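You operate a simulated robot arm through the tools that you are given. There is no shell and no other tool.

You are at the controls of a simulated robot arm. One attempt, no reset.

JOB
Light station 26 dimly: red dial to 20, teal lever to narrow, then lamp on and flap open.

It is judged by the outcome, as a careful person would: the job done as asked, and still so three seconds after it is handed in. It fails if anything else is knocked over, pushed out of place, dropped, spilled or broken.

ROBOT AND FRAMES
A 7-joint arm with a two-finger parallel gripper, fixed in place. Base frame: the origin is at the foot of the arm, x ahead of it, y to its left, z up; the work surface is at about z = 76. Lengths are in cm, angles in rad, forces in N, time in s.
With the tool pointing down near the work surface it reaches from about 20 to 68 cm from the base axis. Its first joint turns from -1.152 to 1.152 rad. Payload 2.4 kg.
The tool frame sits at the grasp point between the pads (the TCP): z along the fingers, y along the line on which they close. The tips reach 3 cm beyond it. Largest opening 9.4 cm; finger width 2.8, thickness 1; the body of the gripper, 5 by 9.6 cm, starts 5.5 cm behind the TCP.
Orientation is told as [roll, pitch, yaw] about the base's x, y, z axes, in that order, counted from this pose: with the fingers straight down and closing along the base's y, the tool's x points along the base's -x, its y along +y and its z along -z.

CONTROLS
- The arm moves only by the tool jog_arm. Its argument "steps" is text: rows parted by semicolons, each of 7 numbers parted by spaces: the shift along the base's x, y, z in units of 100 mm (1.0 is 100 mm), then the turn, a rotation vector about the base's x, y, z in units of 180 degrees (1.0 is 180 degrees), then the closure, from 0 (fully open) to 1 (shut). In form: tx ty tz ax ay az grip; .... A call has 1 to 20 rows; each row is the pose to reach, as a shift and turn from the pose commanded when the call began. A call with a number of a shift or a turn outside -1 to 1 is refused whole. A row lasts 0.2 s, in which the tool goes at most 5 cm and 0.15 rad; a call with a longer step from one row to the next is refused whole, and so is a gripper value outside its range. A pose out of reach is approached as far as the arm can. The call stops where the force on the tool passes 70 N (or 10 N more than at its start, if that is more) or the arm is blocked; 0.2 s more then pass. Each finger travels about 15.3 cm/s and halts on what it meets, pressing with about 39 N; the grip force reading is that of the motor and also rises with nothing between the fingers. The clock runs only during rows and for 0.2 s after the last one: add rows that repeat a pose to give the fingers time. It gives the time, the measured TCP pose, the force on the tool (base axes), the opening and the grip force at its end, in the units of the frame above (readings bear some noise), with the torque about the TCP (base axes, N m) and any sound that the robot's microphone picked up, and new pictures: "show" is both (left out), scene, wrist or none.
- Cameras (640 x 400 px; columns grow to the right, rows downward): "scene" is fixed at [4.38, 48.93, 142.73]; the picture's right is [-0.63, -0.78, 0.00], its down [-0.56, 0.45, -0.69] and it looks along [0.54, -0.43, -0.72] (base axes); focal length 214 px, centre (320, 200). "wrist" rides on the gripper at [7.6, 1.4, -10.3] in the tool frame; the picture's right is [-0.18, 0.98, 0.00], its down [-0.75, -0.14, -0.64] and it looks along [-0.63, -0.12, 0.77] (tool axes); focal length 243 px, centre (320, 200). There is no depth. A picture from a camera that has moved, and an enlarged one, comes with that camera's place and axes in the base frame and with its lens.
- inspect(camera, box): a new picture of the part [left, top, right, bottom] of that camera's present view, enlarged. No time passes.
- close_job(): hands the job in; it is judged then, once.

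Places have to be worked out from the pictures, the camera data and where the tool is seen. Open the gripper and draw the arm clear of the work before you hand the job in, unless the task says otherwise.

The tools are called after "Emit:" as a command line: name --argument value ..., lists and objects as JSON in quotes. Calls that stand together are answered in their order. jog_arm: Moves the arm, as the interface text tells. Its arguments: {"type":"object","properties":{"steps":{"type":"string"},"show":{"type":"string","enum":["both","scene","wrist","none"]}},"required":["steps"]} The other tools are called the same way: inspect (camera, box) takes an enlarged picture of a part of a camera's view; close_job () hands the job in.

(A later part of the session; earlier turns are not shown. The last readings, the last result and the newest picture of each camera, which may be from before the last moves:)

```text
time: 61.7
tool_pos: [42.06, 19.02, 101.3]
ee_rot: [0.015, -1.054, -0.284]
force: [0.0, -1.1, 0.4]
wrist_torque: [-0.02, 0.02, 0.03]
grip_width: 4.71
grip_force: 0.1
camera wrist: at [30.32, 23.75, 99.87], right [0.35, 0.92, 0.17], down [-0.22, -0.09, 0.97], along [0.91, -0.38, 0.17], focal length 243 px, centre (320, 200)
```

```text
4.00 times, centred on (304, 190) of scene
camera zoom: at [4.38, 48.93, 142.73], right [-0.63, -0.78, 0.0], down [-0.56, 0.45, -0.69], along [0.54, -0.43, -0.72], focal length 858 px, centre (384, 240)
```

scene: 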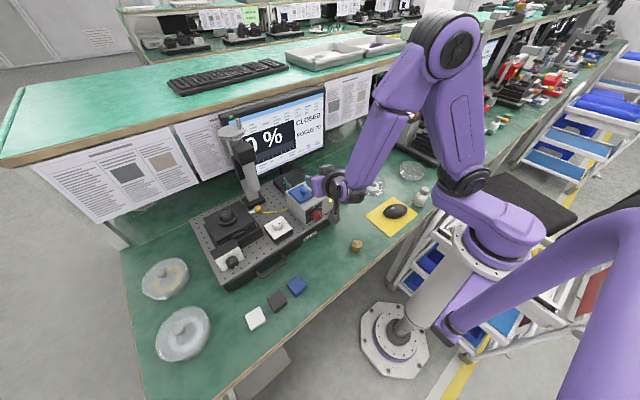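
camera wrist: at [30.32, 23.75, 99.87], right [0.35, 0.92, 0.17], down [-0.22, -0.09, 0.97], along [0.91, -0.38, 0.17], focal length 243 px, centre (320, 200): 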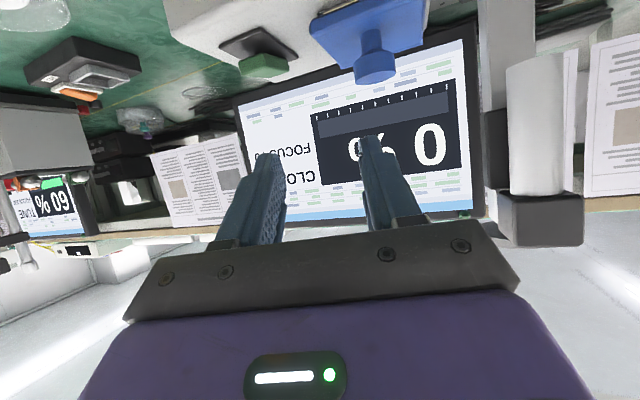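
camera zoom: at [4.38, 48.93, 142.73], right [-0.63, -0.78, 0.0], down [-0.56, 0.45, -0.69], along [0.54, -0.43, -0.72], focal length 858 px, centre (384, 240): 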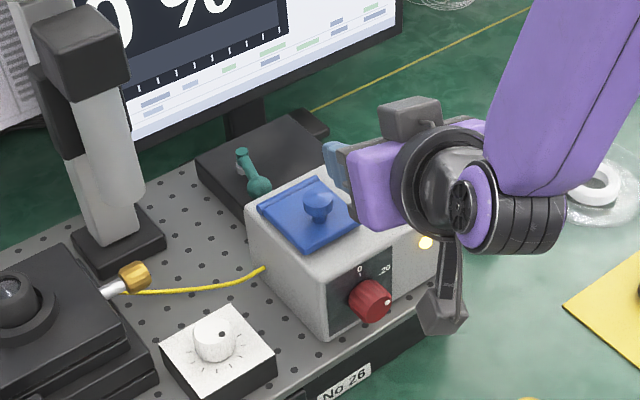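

All controls look undisturbed. I'll square the tool up again (undo the yaw) and see whether this arm configuration can hold the 60° tilt over the box.

Emit:
jog_arm --steps "-0.03 0.1 0 0 0 0.03 0.5; -0.06 0.2 0 0 0 0.06 0.5; -0.1 0.303 0 0 0 0.0904 0.5; -0.1 0.303 0 0 0 0.0904 0.5" --show "both"

```text
time: 62.7
tool_pos: [41.05, 21.96, 101.38]
ee_rot: [0.015, -1.053, 0.001]
force: [-0.8, -0.2, 0.5]
wrist_torque: [-0.04, -0.02, -0.03]
grip_width: 4.71
grip_force: 0.1
camera wrist: at [28.46, 23.26, 99.9], right [0.08, 0.98, 0.17], down [-0.18, -0.15, 0.97], along [0.98, -0.11, 0.17], focal length 243 px, centre (320, 200)
```

scene: 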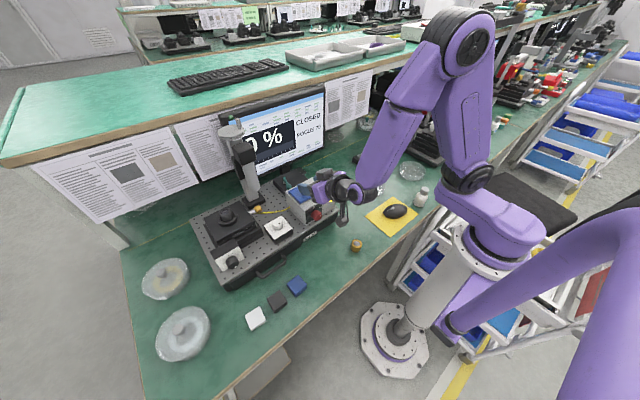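
wrist: 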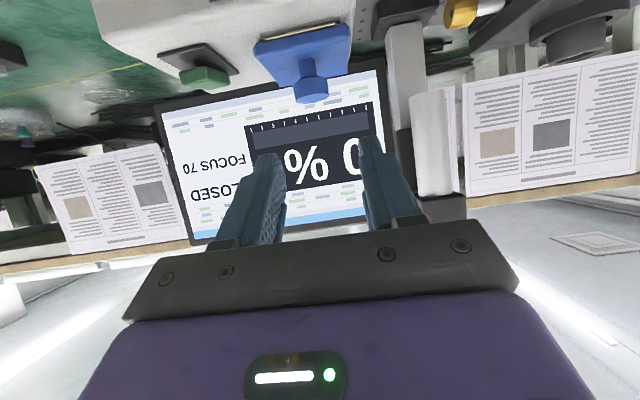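

This configuration works at 60° tilt. I'll drop to the approach line and slide in over the knob.

Emit:
jog_arm --steps "-0.01 0.005 -0.1 -0.002 0 0 0.5; -0.02 0.01 -0.2 -0.004 0 0 0.5; -0.03 0.01 -0.3 -0.004 0 0 0.5; -0.03 0.01 -0.3 -0.004 0 0 0.5" --show "wrist"

Emit:
inspect --camera "wrist" --box '[220, 40, 420, 200]'

```text
time: 63.7
tool_pos: [40.84, 22.09, 98.1]
ee_rot: [-0.01, -1.054, 0.02]
force: [0.1, -0.3, -0.3]
wrist_torque: [0.01, -0.01, -0.02]
grip_width: 4.71
grip_force: 0.0
camera wrist: at [28.2, 23.35, 96.81], right [0.08, 0.98, 0.16], down [-0.18, -0.14, 0.97], along [0.98, -0.1, 0.17], focal length 243 px, centre (320, 200)
```

wrist: 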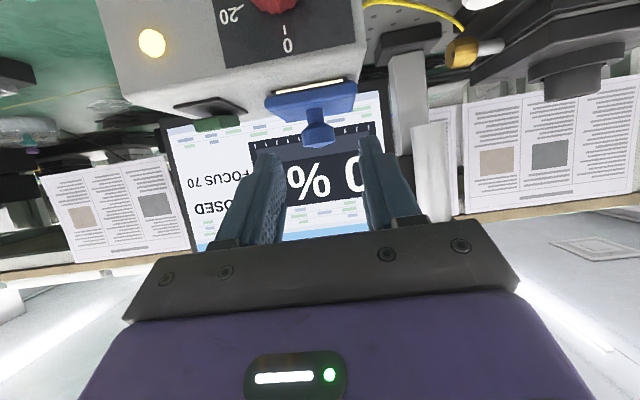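

```text
2.50 times, centred on (320, 120) of wrist
camera zoom: at [28.2, 23.35, 96.81], right [0.08, 0.98, 0.16], down [-0.18, -0.14, 0.97], along [0.98, -0.1, 0.17], focal length 606 px, centre (320, 400)
```

zoom: 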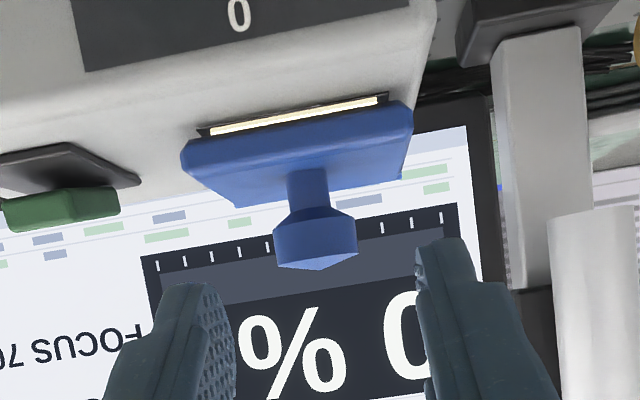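

Emit:
jog_arm --steps "0.1 0.001 -0.053 0 0 0 0.5; 0.2 0.002 -0.106 0 0 0 0.5; 0.28 0.003 -0.15 0 0 0 0.5; 0.338 0.003 -0.18 0 0 0 0.5; 0.338 0.003 -0.18 0 0 0 0.5" --show "both"

Emit:
inspect --camera "wrist" --box '[220, 40, 420, 200]'

Emit:
inspect --camera "scene" --box '[264, 150, 344, 230]'

```text
time: 64.9
tool_pos: [44.19, 22.07, 96.44]
ee_rot: [-0.01, -1.053, 0.021]
force: [-0.5, -0.4, 0.1]
wrist_torque: [-0.01, 0.0, 0.0]
grip_width: 4.72
grip_force: 0.1
camera wrist: at [31.61, 23.38, 95.0], right [0.08, 0.98, 0.16], down [-0.18, -0.14, 0.97], along [0.98, -0.11, 0.17], focal length 243 px, centre (320, 200)
```

scene: 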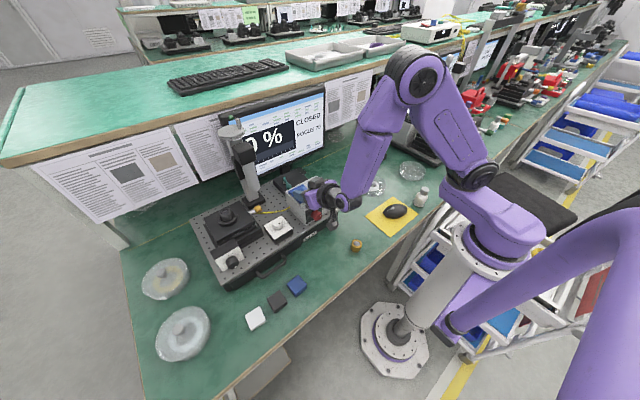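
wrist: 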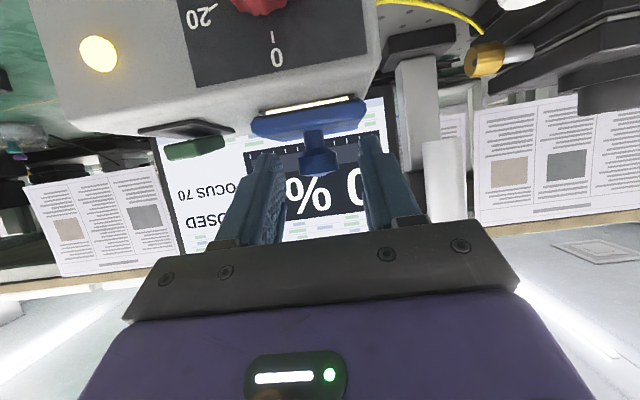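

```text
2.50 times, centred on (320, 120) of wrist
camera zoom: at [31.61, 23.38, 95.0], right [0.08, 0.98, 0.16], down [-0.18, -0.14, 0.97], along [0.98, -0.11, 0.17], focal length 606 px, centre (320, 400)
```

zoom: 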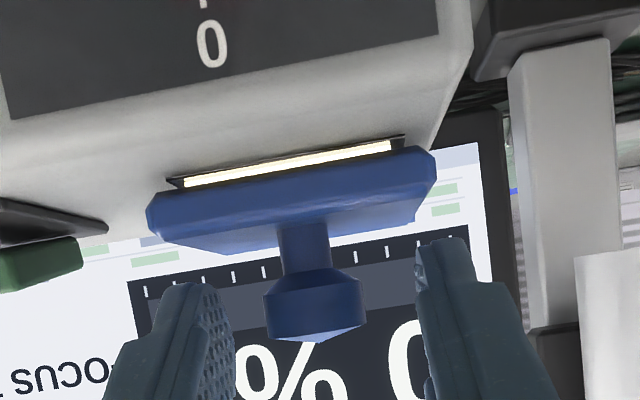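

```text
5.00 times, centred on (304, 190) of scene
camera zoom: at [4.38, 48.93, 142.73], right [-0.63, -0.78, 0.0], down [-0.56, 0.45, -0.69], along [0.54, -0.43, -0.72], focal length 1072 px, centre (400, 250)
```

zoom: 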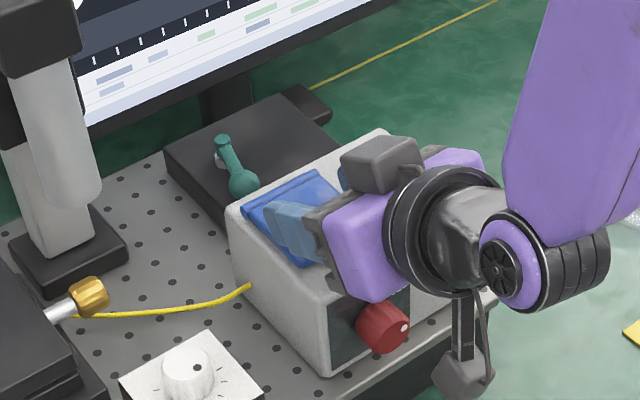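

Straddled with no contact. I'll close on the cap now.

Emit:
jog_arm --steps "0 0 0 0 0 0 0.65; 0 0 0 0 0 0 0.75; 0 0 0 0 0 0 0.85; 0 0 0 0 0 0 0.85" --show "wrist"

Emit:
inspect --camera "wrist" --box '[220, 40, 420, 200]'

```text
time: 65.9
tool_pos: [44.2, 21.92, 96.48]
ee_rot: [-0.009, -1.051, 0.016]
force: [-2.4, -7.9, 0.7]
wrist_torque: [0.43, -0.02, -0.17]
grip_width: 2.29
grip_force: 45.1
camera wrist: at [31.62, 23.31, 95.01], right [0.08, 0.98, 0.16], down [-0.18, -0.14, 0.97], along [0.98, -0.11, 0.17], focal length 243 px, centre (320, 200)
```

wrist: 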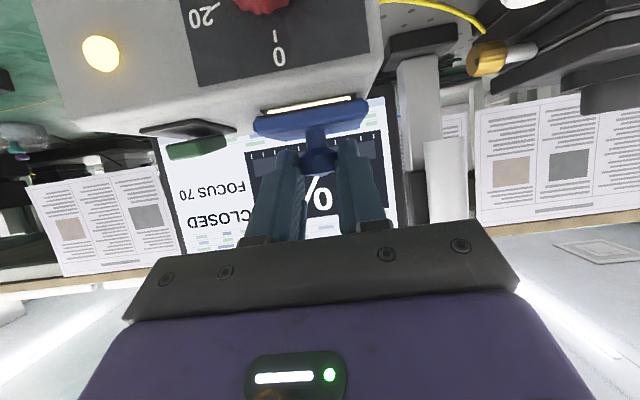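

```text
2.50 times, centred on (320, 120) of wrist
camera zoom: at [31.62, 23.31, 95.01], right [0.08, 0.98, 0.16], down [-0.18, -0.14, 0.97], along [0.98, -0.11, 0.17], focal length 606 px, centre (320, 400)
```

zoom: 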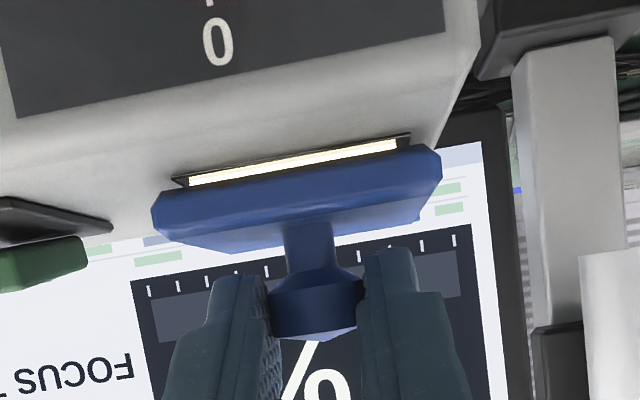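

Firmly gripped. Now I'll rotate hand and flap together about the hinge, first 24°.

Emit:
jog_arm --steps "0.0492 0 0.0833 0 0.0444 0 0.85; 0.1094 0 0.1589 0 0.0889 0 0.85; 0.1797 0 0.2254 0 0.1333 0 0.85; 0.1797 0 0.2254 0 0.1333 0 0.85" --show "both"

Emit:
inspect --camera "scene" --box '[264, 150, 344, 230]'

```text
time: 66.9
tool_pos: [46.32, 22.01, 98.8]
ee_rot: [0.003, -0.637, 0.007]
force: [29.4, -4.0, -11.6]
wrist_torque: [0.41, -1.28, -0.28]
grip_width: 2.32
grip_force: 44.8
camera wrist: at [34.12, 23.33, 102.56], right [0.14, 0.98, 0.11], down [0.23, -0.14, 0.96], along [0.96, -0.11, -0.24], focal length 243 px, centre (320, 200)
```

scene: 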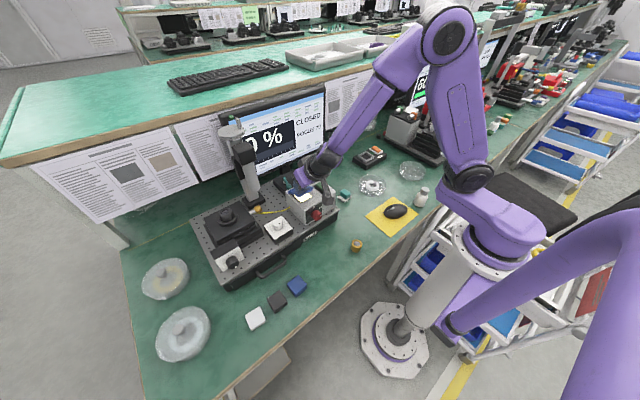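
wrist: 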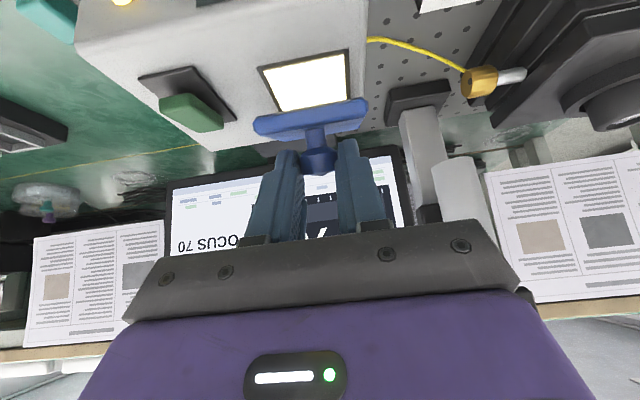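

```text
5.00 times, centred on (304, 190) of scene
camera zoom: at [4.48, 48.92, 142.73], right [-0.63, -0.78, 0.0], down [-0.56, 0.45, -0.69], along [0.54, -0.43, -0.72], focal length 1072 px, centre (400, 250)
```

zoom: 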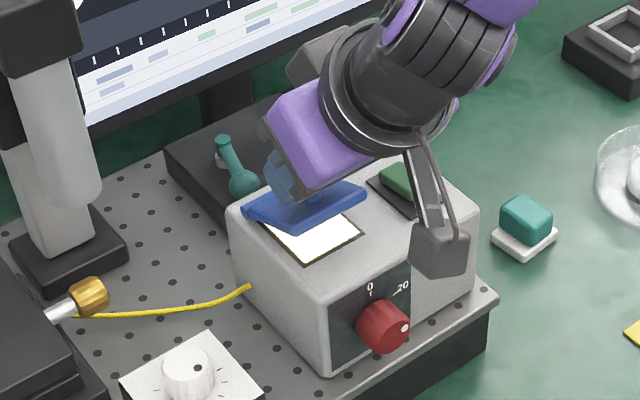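

The flap is following; the readings show the true hinge is nearer (50.95, 92.5), so I'll correct the arc and continue to about 56°.

Emit:
jog_arm --steps "0.07 0 0.05 0 0.015 0 0.85; 0.129 0 0.082 0 0.0444 0 0.85; 0.228 0 0.126 0 0.0889 0 0.85; 0.333 0 0.156 0 0.1333 0 0.85; 0.44 0 0.171 0 0.1778 0 0.85; 0.44 0 0.171 0 0.1778 0 0.85" --show "both"

Emit:
inspect --camera "scene" --box '[264, 130, 344, 220]'

```text
time: 68.3
tool_pos: [50.18, 21.98, 100.24]
ee_rot: [0.003, -0.064, 0.01]
force: [-13.6, -6.0, -19.2]
wrist_torque: [0.21, 1.1, -0.53]
grip_width: 2.3
grip_force: 45.0
camera wrist: at [41.96, 23.32, 110.04], right [0.17, 0.98, 0.02], down [0.71, -0.14, 0.69], along [0.68, -0.11, -0.72], focal length 243 px, centre (320, 200)
```

scene: 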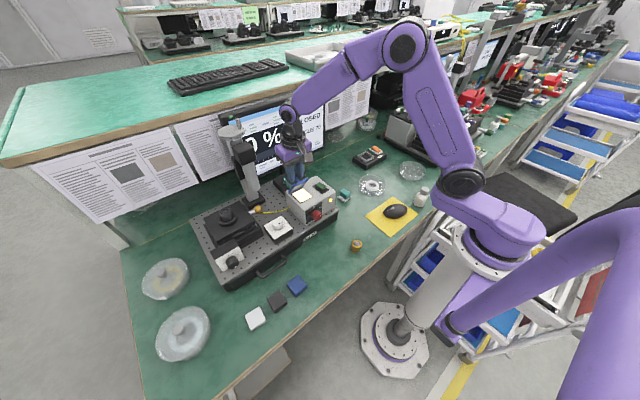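
wrist: 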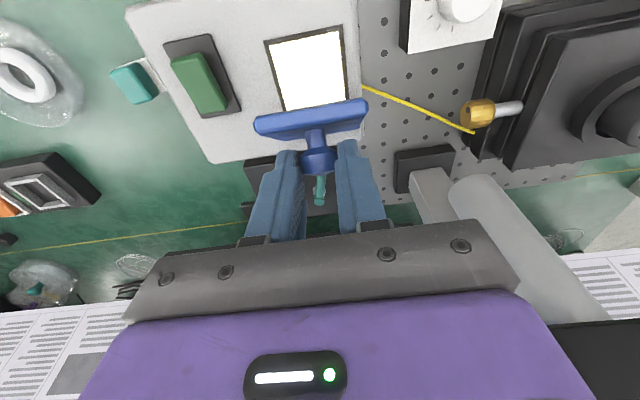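

```text
4.44 times, centred on (304, 175) of scene
camera zoom: at [4.37, 48.92, 142.74], right [-0.63, -0.78, 0.0], down [-0.56, 0.45, -0.69], along [0.54, -0.43, -0.72], focal length 953 px, centre (391, 311)
```

zoom: 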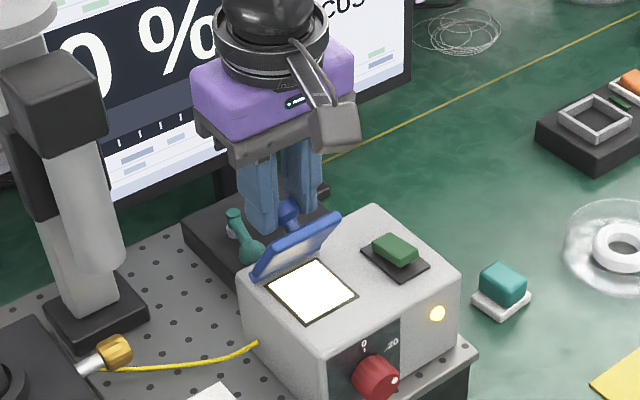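

The flap is at about 56° with a rigid grip. I'll continue to about 80°.

Emit:
jog_arm --steps "0.05 0 0 0 0.022 0 0.85; 0.105 0 0 0 0.0444 0 0.85; 0.16 0 -0.007 0 0.0667 0 0.85; 0.212 0 -0.017 0 0.0889 0 0.85; 0.264 0 -0.03 0 0.1111 0 0.85; 0.315 0 -0.048 0 0.1333 0 0.85; 0.315 0 -0.048 0 0.1333 0 0.85" --show "both"

Emit:
inspect --camera "scene" --box '[254, 100, 354, 220]'

```text
time: 69.9
tool_pos: [53.25, 22.01, 99.75]
ee_rot: [0.01, 0.353, 0.011]
force: [-22.4, -6.4, -21.4]
wrist_torque: [-0.01, 0.93, -0.38]
grip_width: 2.32
grip_force: 44.8
camera wrist: at [49.8, 23.31, 112.13], right [0.17, 0.98, -0.06], down [0.93, -0.14, 0.34], along [0.33, -0.11, -0.94], focal length 243 px, centre (320, 200)
```

scene: 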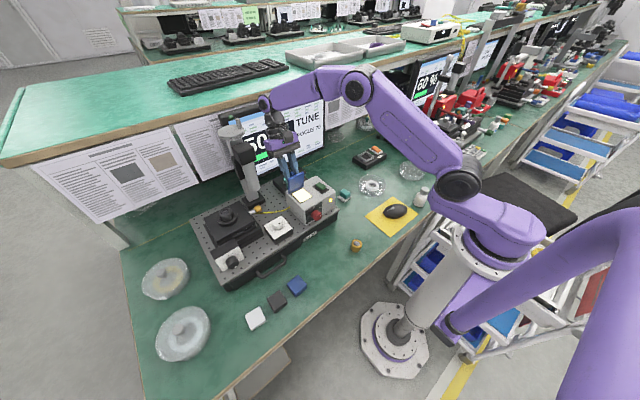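
wrist: 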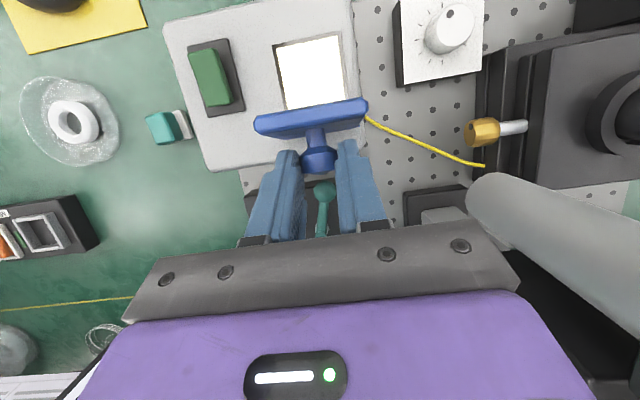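

```text
3.33 times, centred on (304, 160) of scene
camera zoom: at [4.35, 48.92, 142.74], right [-0.63, -0.78, 0.0], down [-0.56, 0.45, -0.69], along [0.54, -0.43, -0.72], focal length 715 px, centre (373, 333)
```

zoom: 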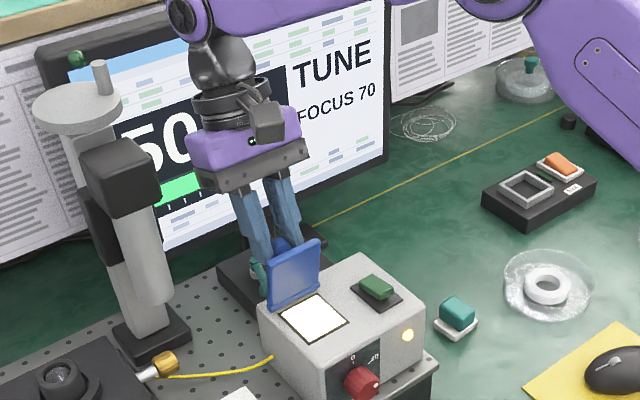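

The screen now reads "50 % TUNE" – the light is coming through. I'll bring the flap past vertical so that it stays open.

Emit:
jog_arm --steps "0.05 0 -0.02 0 0.022 0 0.85; 0.1 0 -0.043 0 0.0444 0 0.85; 0.13 0 -0.06 0 0.0444 0 0.85; 0.163 0 -0.084 0 0.0444 0 0.85; 0.163 0 -0.084 0 0.0444 0 0.85" --show "both"

Emit:
inspect --camera "scene" --box '[254, 100, 354, 220]'

```text
time: 71.1
tool_pos: [55.04, 22.0, 99.11]
ee_rot: [0.012, 0.489, 0.011]
force: [-21.3, -11.9, 4.7]
wrist_torque: [-0.17, 1.68, -0.17]
grip_width: 2.29
grip_force: 45.0
camera wrist: at [53.22, 23.29, 111.98], right [0.16, 0.98, -0.08], down [0.97, -0.14, 0.21], along [0.2, -0.11, -0.97], focal length 243 px, centre (320, 200)
```

scene: 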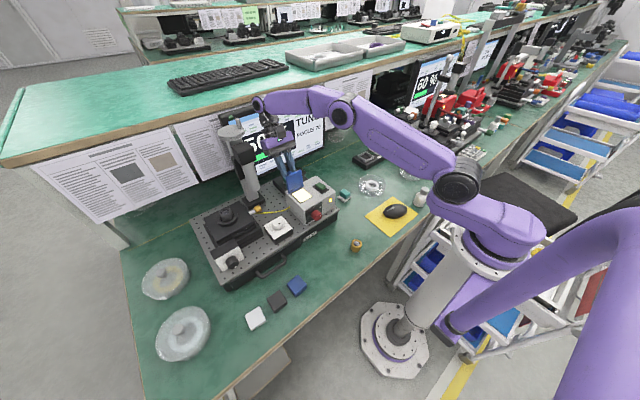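
wrist: 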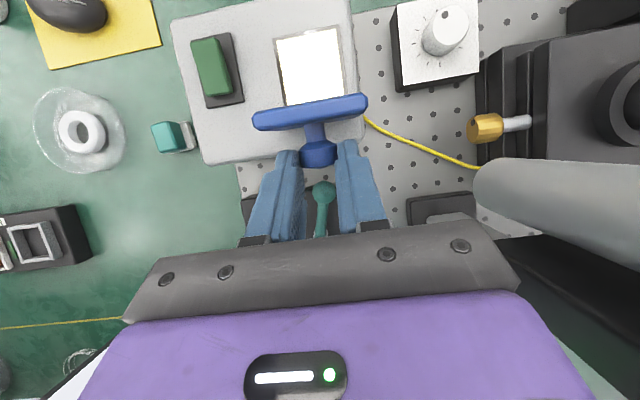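

```text
3.33 times, centred on (304, 160) of scene
camera zoom: at [4.31, 48.89, 142.75], right [-0.63, -0.78, 0.0], down [-0.56, 0.45, -0.69], along [0.54, -0.43, -0.72], focal length 715 px, centre (373, 333)
```

zoom: 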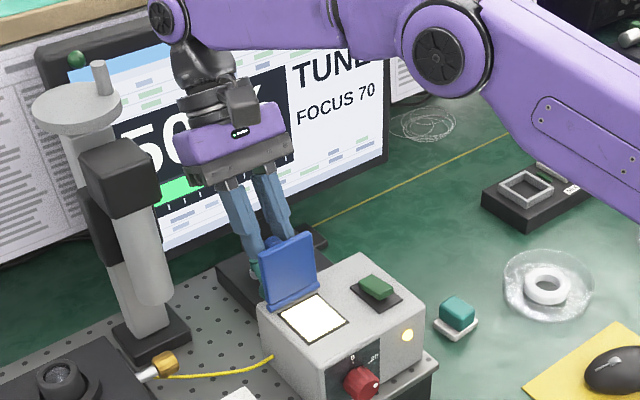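

The flap is just past vertical (about 94°). I'll ease it slightly further to see whether there is an open stop.

Emit:
jog_arm --steps "0.03 0 -0.025 0 0 0 0.85; 0.061 0 -0.051 0 0 0 0.85; 0.061 0 -0.051 0 0 0 0.85" --show "both"

Emit:
inspect --camera "scene" --box '[264, 140, 344, 220]'

```text
time: 71.9
tool_pos: [55.65, 21.99, 98.88]
ee_rot: [0.012, 0.487, 0.009]
force: [-9.7, -11.0, 26.3]
wrist_torque: [-0.17, 1.9, 0.04]
grip_width: 2.34
grip_force: 44.7
camera wrist: at [53.82, 23.28, 111.63], right [0.16, 0.98, -0.08], down [0.97, -0.14, 0.21], along [0.2, -0.11, -0.97], focal length 243 px, centre (320, 200)
```

scene: 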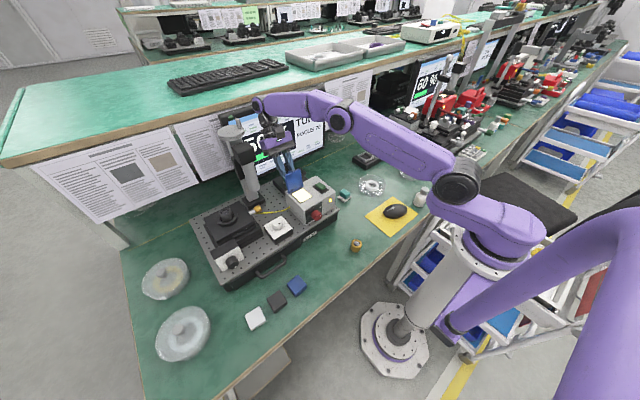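
wrist: 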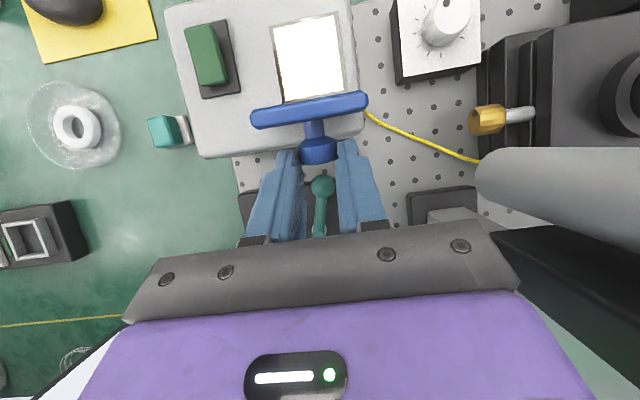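

```text
5.00 times, centred on (304, 180) of scene
camera zoom: at [4.31, 48.88, 142.75], right [-0.63, -0.78, 0.0], down [-0.56, 0.45, -0.69], along [0.54, -0.43, -0.72], focal length 1072 px, centre (400, 300)
```

zoom: 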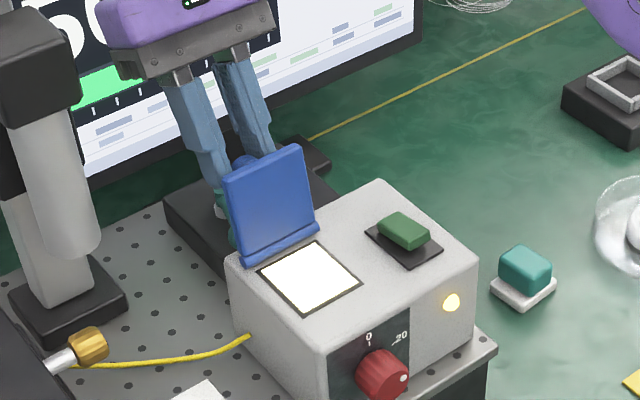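

Emit:
jog_arm --steps "0.028 0 -0.03 0 0 0 0.85; 0.055 0 -0.06 0 0 0 0.85; 0.055 0 -0.06 0 0 0 0.85" --show "both"

Emit:
inspect --camera "scene" --box '[264, 140, 344, 220]'

Emit:
inspect --camera "wrist" --box '[220, 60, 420, 220]'

```text
time: 72.7
tool_pos: [56.24, 22.06, 98.11]
ee_rot: [0.013, 0.489, 0.012]
force: [-7.9, -9.5, 30.5]
wrist_torque: [-0.31, 1.43, -0.12]
grip_width: 2.3
grip_force: 44.7
camera wrist: at [54.34, 23.29, 110.95], right [0.16, 0.98, -0.08], down [0.97, -0.14, 0.21], along [0.2, -0.11, -0.97], focal length 243 px, centre (320, 200)
```

scene: 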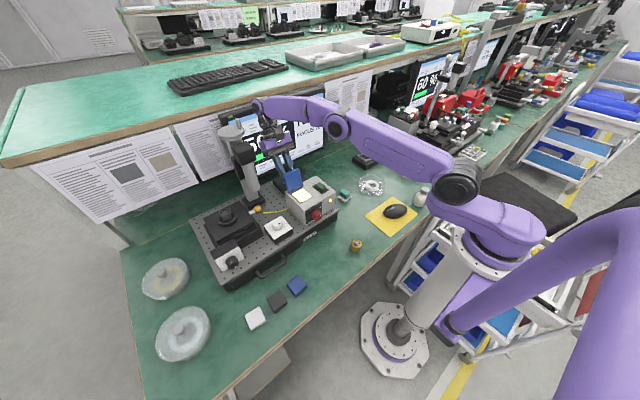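
wrist: 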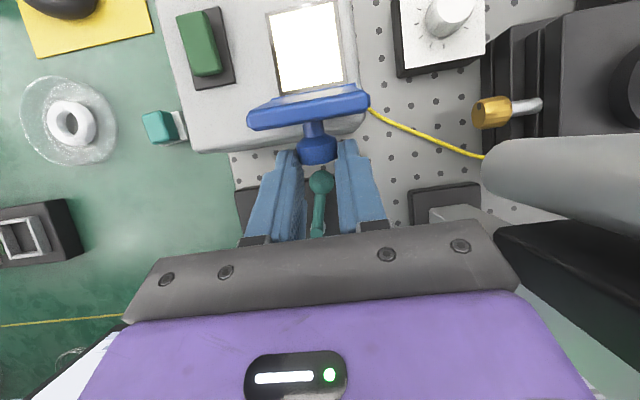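

```text
5.00 times, centred on (304, 180) of scene
camera zoom: at [4.3, 48.87, 142.76], right [-0.63, -0.78, 0.0], down [-0.56, 0.45, -0.69], along [0.54, -0.43, -0.72], focal length 1072 px, centre (400, 300)
```

zoom: 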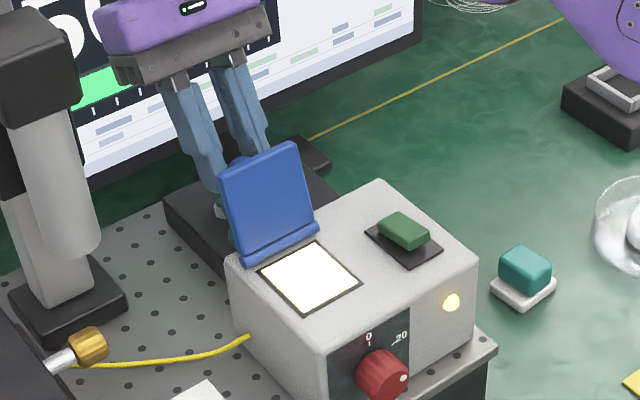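

```text
2.50 times, centred on (320, 140) of wrist
camera zoom: at [54.34, 23.29, 110.95], right [0.16, 0.98, -0.08], down [0.97, -0.14, 0.21], along [0.2, -0.11, -0.97], focal length 606 px, centre (320, 350)
```

zoom: 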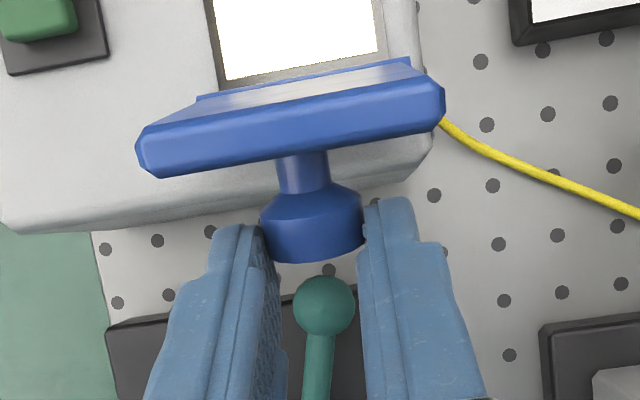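

The flap is now about 105° open. I'll open the fingers slightly and watch whether it stays.

Emit:
jog_arm --steps "0 0 0 0 0 0 0.72; 0 0 0 0 0 0 0.68; 0 0 0 0 0 0 0.68" --show "both"

Emit:
inspect --camera "wrist" --box '[220, 60, 420, 220]'

Emit:
inspect --camera "scene" --box '[264, 140, 344, 220]'

```text
time: 73.5
tool_pos: [56.37, 22.19, 97.96]
ee_rot: [0.014, 0.483, 0.011]
force: [-0.6, 0.3, -0.1]
wrist_torque: [0.03, 0.0, 0.01]
grip_width: 3.03
grip_force: 0.0
camera wrist: at [54.41, 23.41, 110.71], right [0.16, 0.98, -0.07], down [0.97, -0.14, 0.22], along [0.2, -0.11, -0.97], focal length 243 px, centre (320, 200)
```

scene: 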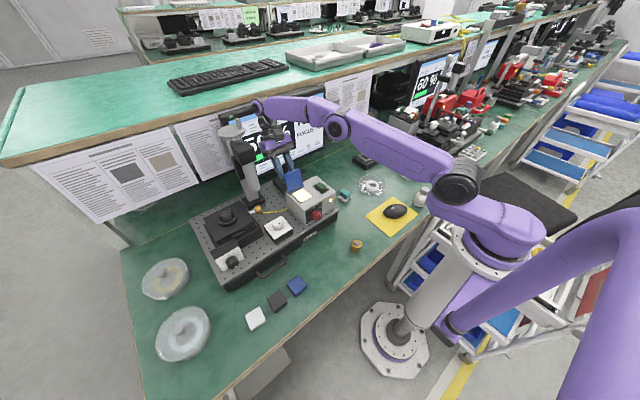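
wrist: 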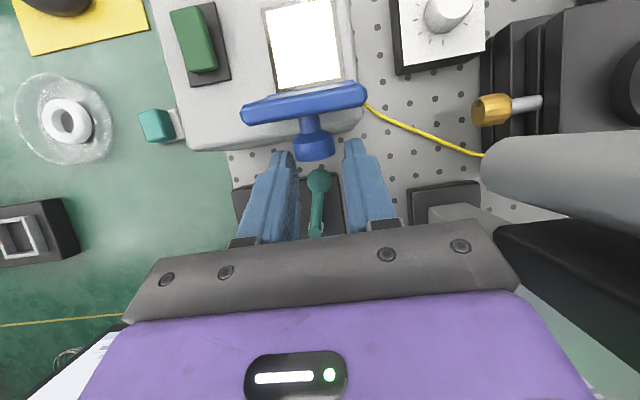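

```text
2.50 times, centred on (320, 140) of wrist
camera zoom: at [54.41, 23.41, 110.71], right [0.16, 0.98, -0.07], down [0.97, -0.14, 0.22], along [0.2, -0.11, -0.97], focal length 606 px, centre (320, 350)
```

zoom: 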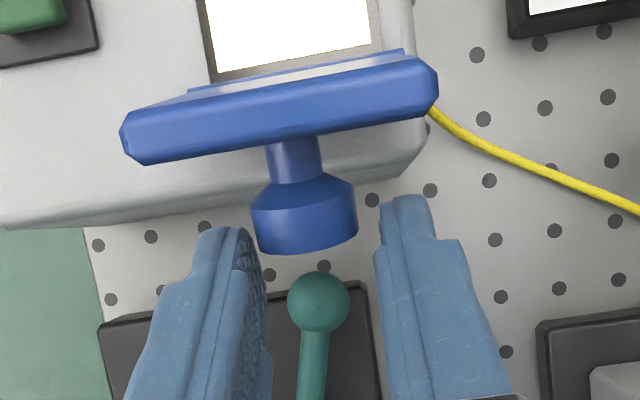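

```text
5.00 times, centred on (304, 180) of scene
camera zoom: at [4.38, 48.93, 142.73], right [-0.63, -0.78, 0.0], down [-0.56, 0.45, -0.69], along [0.54, -0.43, -0.72], focal length 1072 px, centre (400, 300)
```

zoom: 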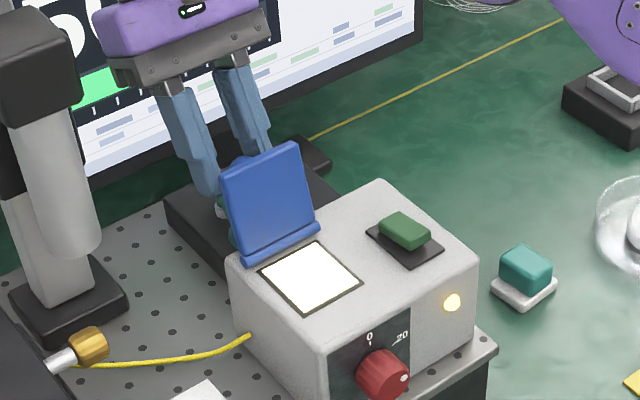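

The flap stays open by itself with the fingers clear. I'll open a bit more, rise straight up and return the tool to vertical.

Emit:
jog_arm --steps "0 0 0.05 0 0 0 0.6; 0.02 0 0.2 0 0 0 0.6; 0.02 0 0.4 0 0 0 0.6; 0 0 0.6 0 -0.03 0 0.6; -0.03 0 0.75 0 -0.07 0 0.6; -0.1 0 0.9 0 -0.11 0 0.6; -0.2 0 0.95 0 -0.153 0 0.6; -0.2 0 0.95 0 -0.153 0 0.6" --show "both"

Emit:
inspect --camera "scene" --box '[220, 80, 340, 220]'

```text
time: 75.3
tool_pos: [54.46, 22.18, 107.5]
ee_rot: [0.01, 0.001, 0.011]
force: [0.5, -0.2, 0.5]
wrist_torque: [-0.01, 0.0, 0.04]
grip_width: 3.77
grip_force: 0.2
out of reach, approached as far as the arm can: row 3
camera wrist: at [46.84, 23.44, 117.93], right [0.17, 0.98, 0.01], down [0.76, -0.14, 0.64], along [0.63, -0.11, -0.77], focal length 243 px, centre (320, 200)
```

scene: 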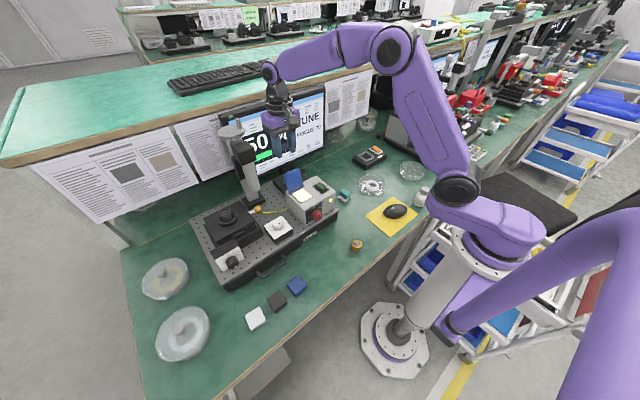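
wrist: 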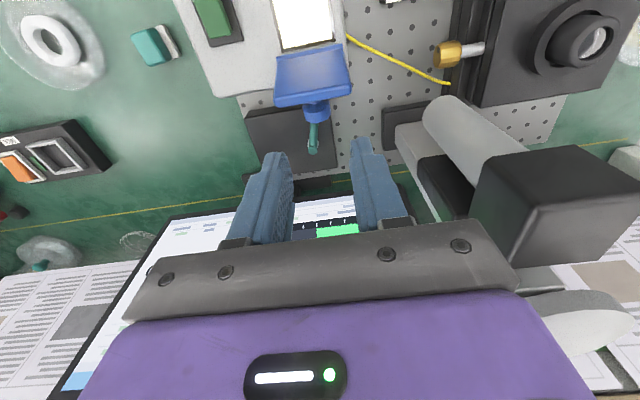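

```text
2.86 times, centred on (280, 150) of scene
camera zoom: at [4.37, 48.93, 142.73], right [-0.63, -0.78, 0.0], down [-0.56, 0.45, -0.69], along [0.54, -0.43, -0.72], focal length 613 px, centre (434, 343)
```

zoom: 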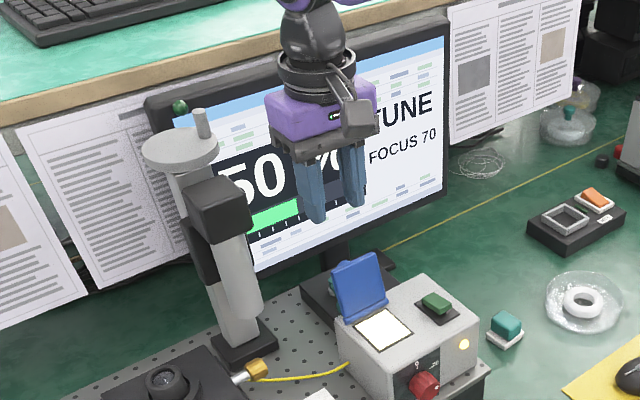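

The flap stands open and the screen reads 50 % TUNE. I'll inspect the lit window and the rest of the station for any sign of narrow versus wide.

Emit:
inspect --camera "wrist" --box '[170, 0, 370, 160]'

Emit:
inspect --camera "scene" --box '[190, 170, 340, 290]'

Emit:
inspect --camera "wrist" --box '[230, 80, 350, 200]'

```text
2.50 times, centred on (270, 80) of wrist
camera zoom: at [46.84, 23.44, 117.93], right [0.17, 0.98, 0.01], down [0.76, -0.14, 0.64], along [0.63, -0.11, -0.77], focal length 606 px, centre (445, 500)
```

zoom: 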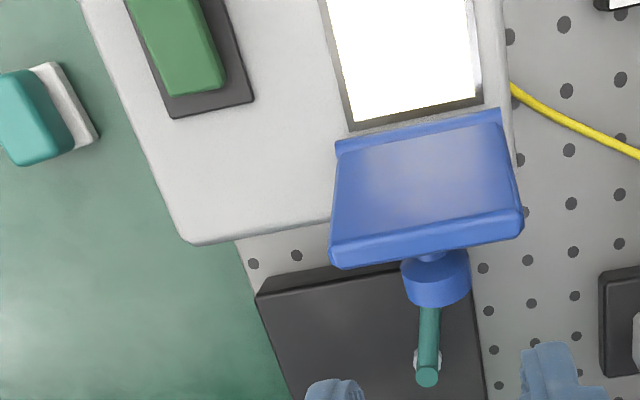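

```text
3.33 times, centred on (265, 230) of scene
camera zoom: at [4.37, 48.93, 142.73], right [-0.63, -0.78, 0.0], down [-0.56, 0.45, -0.69], along [0.54, -0.43, -0.72], focal length 715 px, centre (503, 100)
```

zoom: 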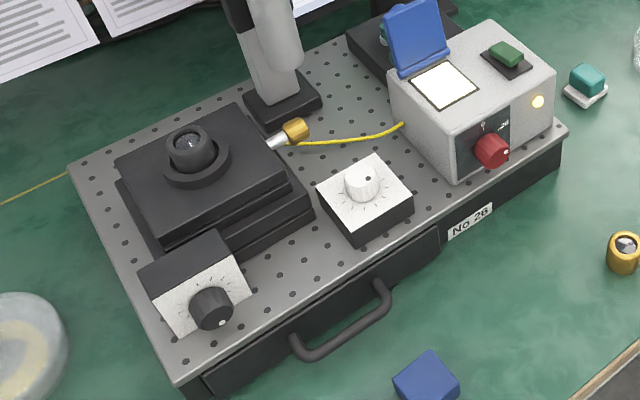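

```text
3.33 times, centred on (290, 140) of wrist
camera zoom: at [46.84, 23.44, 117.93], right [0.17, 0.98, 0.01], down [0.76, -0.14, 0.64], along [0.63, -0.11, -0.77], focal length 809 px, centre (420, 400)
```

zoom: 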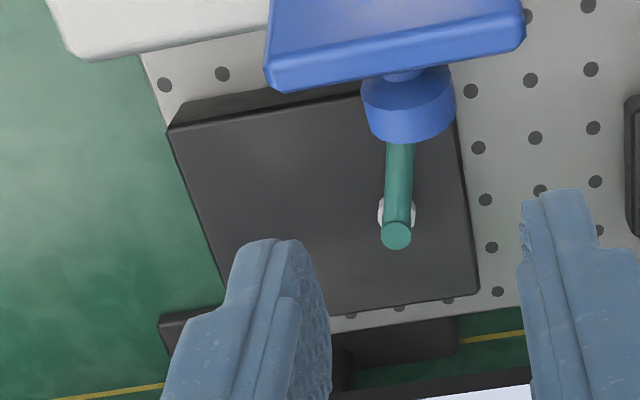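

No label is visible anywhere on the lever block so far, so I'll yaw the camera round to look at the block's unseen −y side, staying high.

Emit:
jog_arm --steps "0 -0.25 0 0 0 0 0.6; 0 -0.5 0 0 0 0.04 0.6; 0 -0.75 0 0 0 0.08 0.6; 0 -1.0 0 0 0 0.12 0.6; 0 -1.0 0 0 0 0.16 0.6; 0 -1.0 0 0 0 0.2 0.6; 0 -1.0 0 0 0 0.24 0.6; 0 -1.0 0 0 0 0.28 0.6; 0 -1.0 0 0 0 0.32 0.6; 0 -1.0 0 0 0 0.36 0.6; 0 -1.0 0 0 0 0.4 0.6; 0 -1.0 0 0 0 0.4 0.6" --show "both"

Emit:
inspect --camera "scene" --box '[220, 80, 340, 220]'

```text
time: 77.9
tool_pos: [54.33, 11.99, 107.54]
ee_rot: [0.01, 0.002, 1.269]
force: [0.5, 0.5, -0.2]
wrist_torque: [-0.01, 0.01, 0.01]
grip_width: 3.76
grip_force: 0.1
camera wrist: at [50.88, 5.25, 117.87], right [-0.88, 0.47, 0.01], down [0.36, 0.68, 0.64], along [0.29, 0.57, -0.77], focal length 243 px, centre (320, 200)
```

scene: 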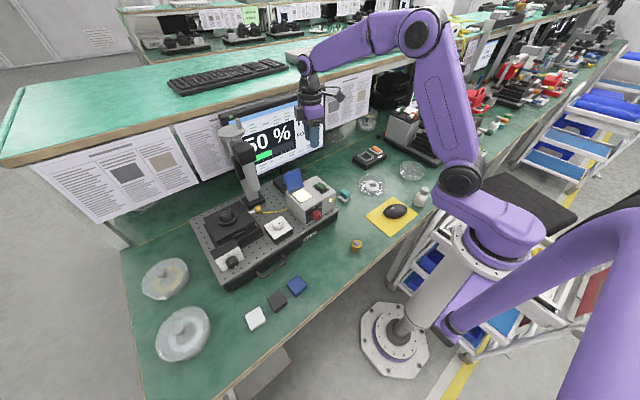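
wrist: 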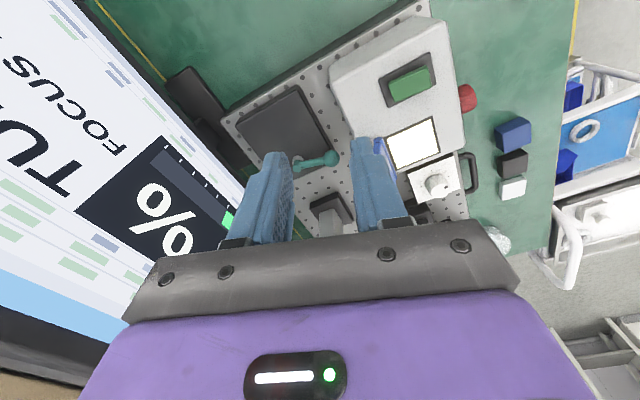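

```text
2.86 times, centred on (280, 150) of scene
camera zoom: at [4.38, 48.93, 142.73], right [-0.63, -0.78, 0.0], down [-0.56, 0.45, -0.69], along [0.54, -0.43, -0.72], focal length 613 px, centre (434, 343)
```

zoom: 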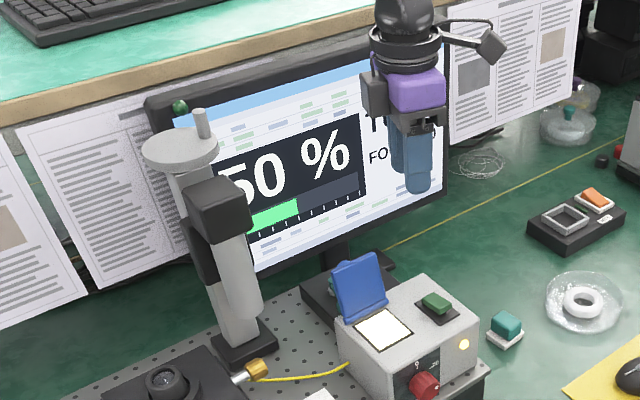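

Emit:
inspect --camera "wrist" --box '[220, 70, 360, 200]'

Emit:
inspect --camera "wrist" --box '[0, 20, 250, 280]'

```text
3.08 times, centred on (290, 135) of wrist
camera zoom: at [50.88, 5.25, 117.87], right [-0.88, 0.47, 0.01], down [0.36, 0.68, 0.64], along [0.29, 0.57, -0.77], focal length 746 px, centre (412, 400)
```

zoom: 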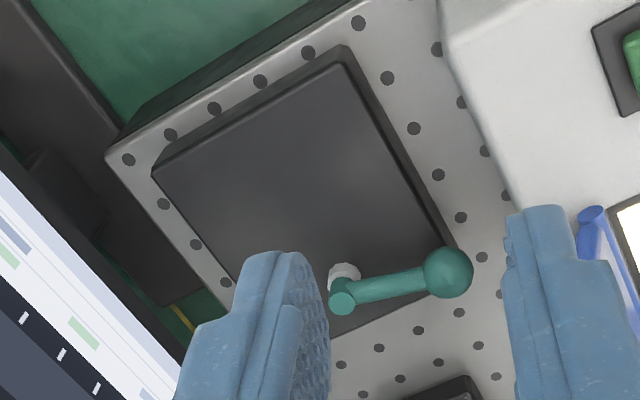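

```text
1.54 times, centred on (125, 150) of wrist
camera zoom: at [50.88, 5.25, 117.87], right [-0.88, 0.47, 0.01], down [0.36, 0.68, 0.64], along [0.29, 0.57, -0.77], focal length 373 px, centre (620, 277)
```

zoom: 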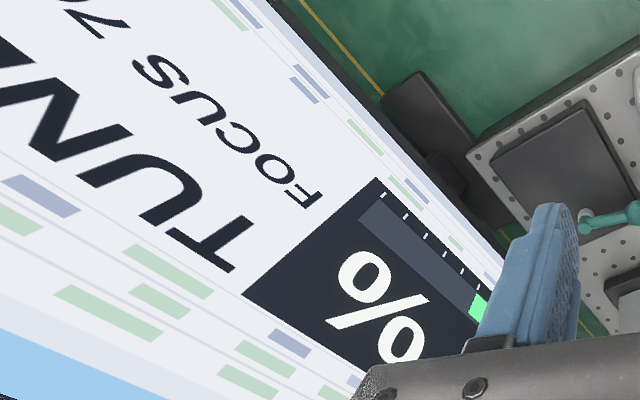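

There is no marking on any side of the block, so the screen percentage must serve as feedback. I'll straddle the lever arm with the fingers, so that I can swing it and watch the reading.

Emit:
jog_arm --steps "0 0.05 0 0 0 -0.042 0.6; 0.03 0.1 0 0 0 -0.084 0.6; 0.07 0.2 0 0 0 -0.126 0.6; 0.11 0.3 0 0 0 -0.168 0.6; 0.15 0.4 0 0 0 -0.21 0.65; 0.2 0.5 0 0 0 -0.252 0.65; 0.25 0.6 0 0 0 -0.294 0.65; 0.3 0.7 0 0 0 -0.336 0.65; 0.36 0.8 0 0 0 -0.378 0.65; 0.42 0.88 -0.1 0 0 -0.42 0.65; 0.457 0.894 -0.2 0 0 -0.462 0.65; 0.457 0.894 -0.35 0 0 -0.504 0.65; 0.457 0.894 -0.35 0 0 -0.504 0.65" --show "both"

Emit:
inspect --camera "wrist" --box '[220, 60, 420, 220]'

Emit:
inspect --camera "scene" --box '[254, 120, 334, 200]'

```text
time: 80.7
tool_pos: [59.0, 20.92, 103.98]
ee_rot: [0.008, 0.002, -0.32]
force: [-0.2, 0.0, 0.1]
wrist_torque: [0.01, 0.03, -0.04]
grip_width: 3.29
grip_force: 0.1
camera wrist: at [52.24, 24.67, 114.36], right [0.48, 0.88, 0.01], down [0.67, -0.38, 0.64], along [0.56, -0.3, -0.77], focal length 243 px, centre (320, 200)
```

scene: 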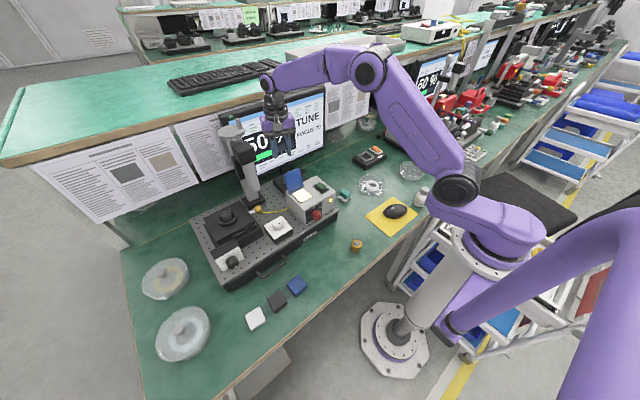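
wrist: 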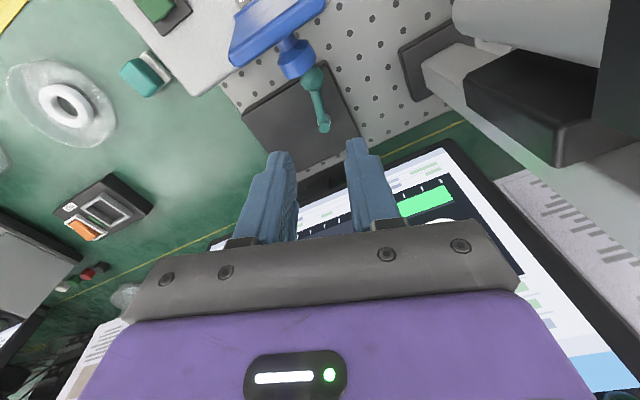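

```text
2.50 times, centred on (320, 140) of wrist
camera zoom: at [52.24, 24.67, 114.36], right [0.48, 0.88, 0.01], down [0.67, -0.38, 0.64], along [0.56, -0.3, -0.77], focal length 606 px, centre (320, 350)
```

zoom: 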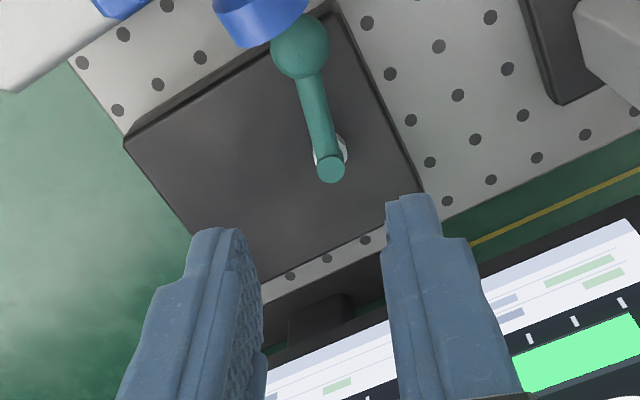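

```text
5.00 times, centred on (294, 160) of scene
camera zoom: at [4.38, 48.93, 142.73], right [-0.63, -0.78, 0.0], down [-0.56, 0.45, -0.69], along [0.54, -0.43, -0.72], focal length 1072 px, centre (450, 400)
```

zoom: 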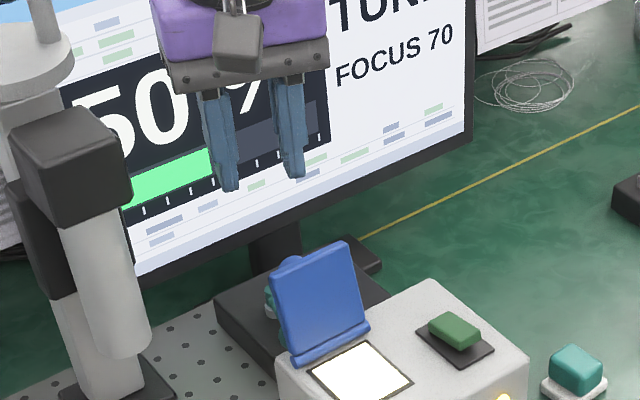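

Aligned over the lever arm. I'll descend carefully between the knob and the microscope, checking midway.

Emit:
jog_arm --steps "0 0 -0.3 0 0 0 0.65; 0 0 -0.6 0 0 0 0.65; 0 0 -0.8 0 0 0 0.65; 0 0 -0.95 0 0 0 0.65; 0 0 -0.95 0 0 0 0.65" --show "both"

Emit:
inspect --camera "wrist" --box '[220, 60, 420, 220]'

Emit:
inspect --camera "scene" --box '[254, 120, 334, 200]'

```text
time: 81.9
tool_pos: [58.95, 21.08, 94.39]
ee_rot: [0.009, 0.002, -0.316]
force: [0.6, -0.1, 0.6]
wrist_torque: [-0.02, -0.02, -0.02]
grip_width: 3.31
grip_force: 0.1
camera wrist: at [52.17, 24.71, 104.87], right [0.48, 0.88, 0.01], down [0.67, -0.37, 0.64], along [0.56, -0.3, -0.77], focal length 243 px, centre (320, 200)
```

scene: 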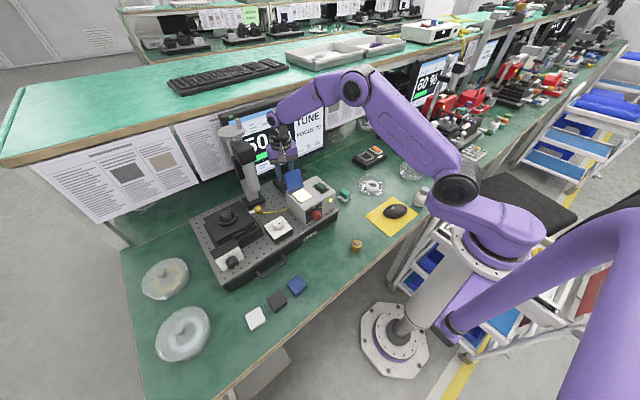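
wrist: 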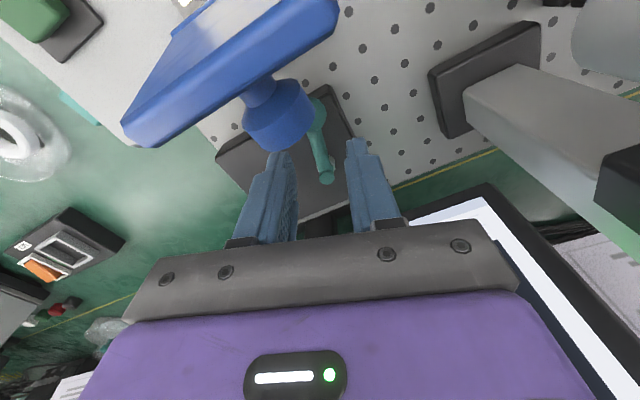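

```text
2.50 times, centred on (320, 140) of wrist
camera zoom: at [52.17, 24.71, 104.87], right [0.48, 0.88, 0.01], down [0.67, -0.37, 0.64], along [0.56, -0.3, -0.77], focal length 606 px, centre (320, 350)
```

zoom: 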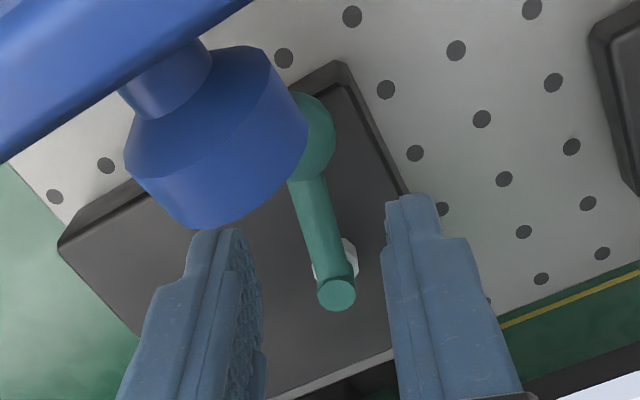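

```text
5.00 times, centred on (294, 160) of scene
camera zoom: at [4.38, 48.93, 142.73], right [-0.63, -0.78, 0.0], down [-0.56, 0.45, -0.69], along [0.54, -0.43, -0.72], focal length 1072 px, centre (450, 400)
```

zoom: 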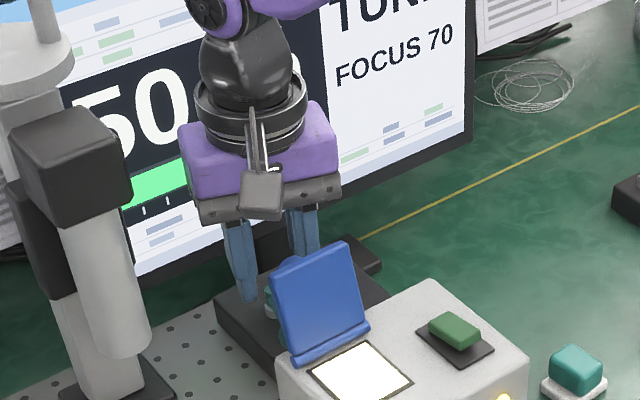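

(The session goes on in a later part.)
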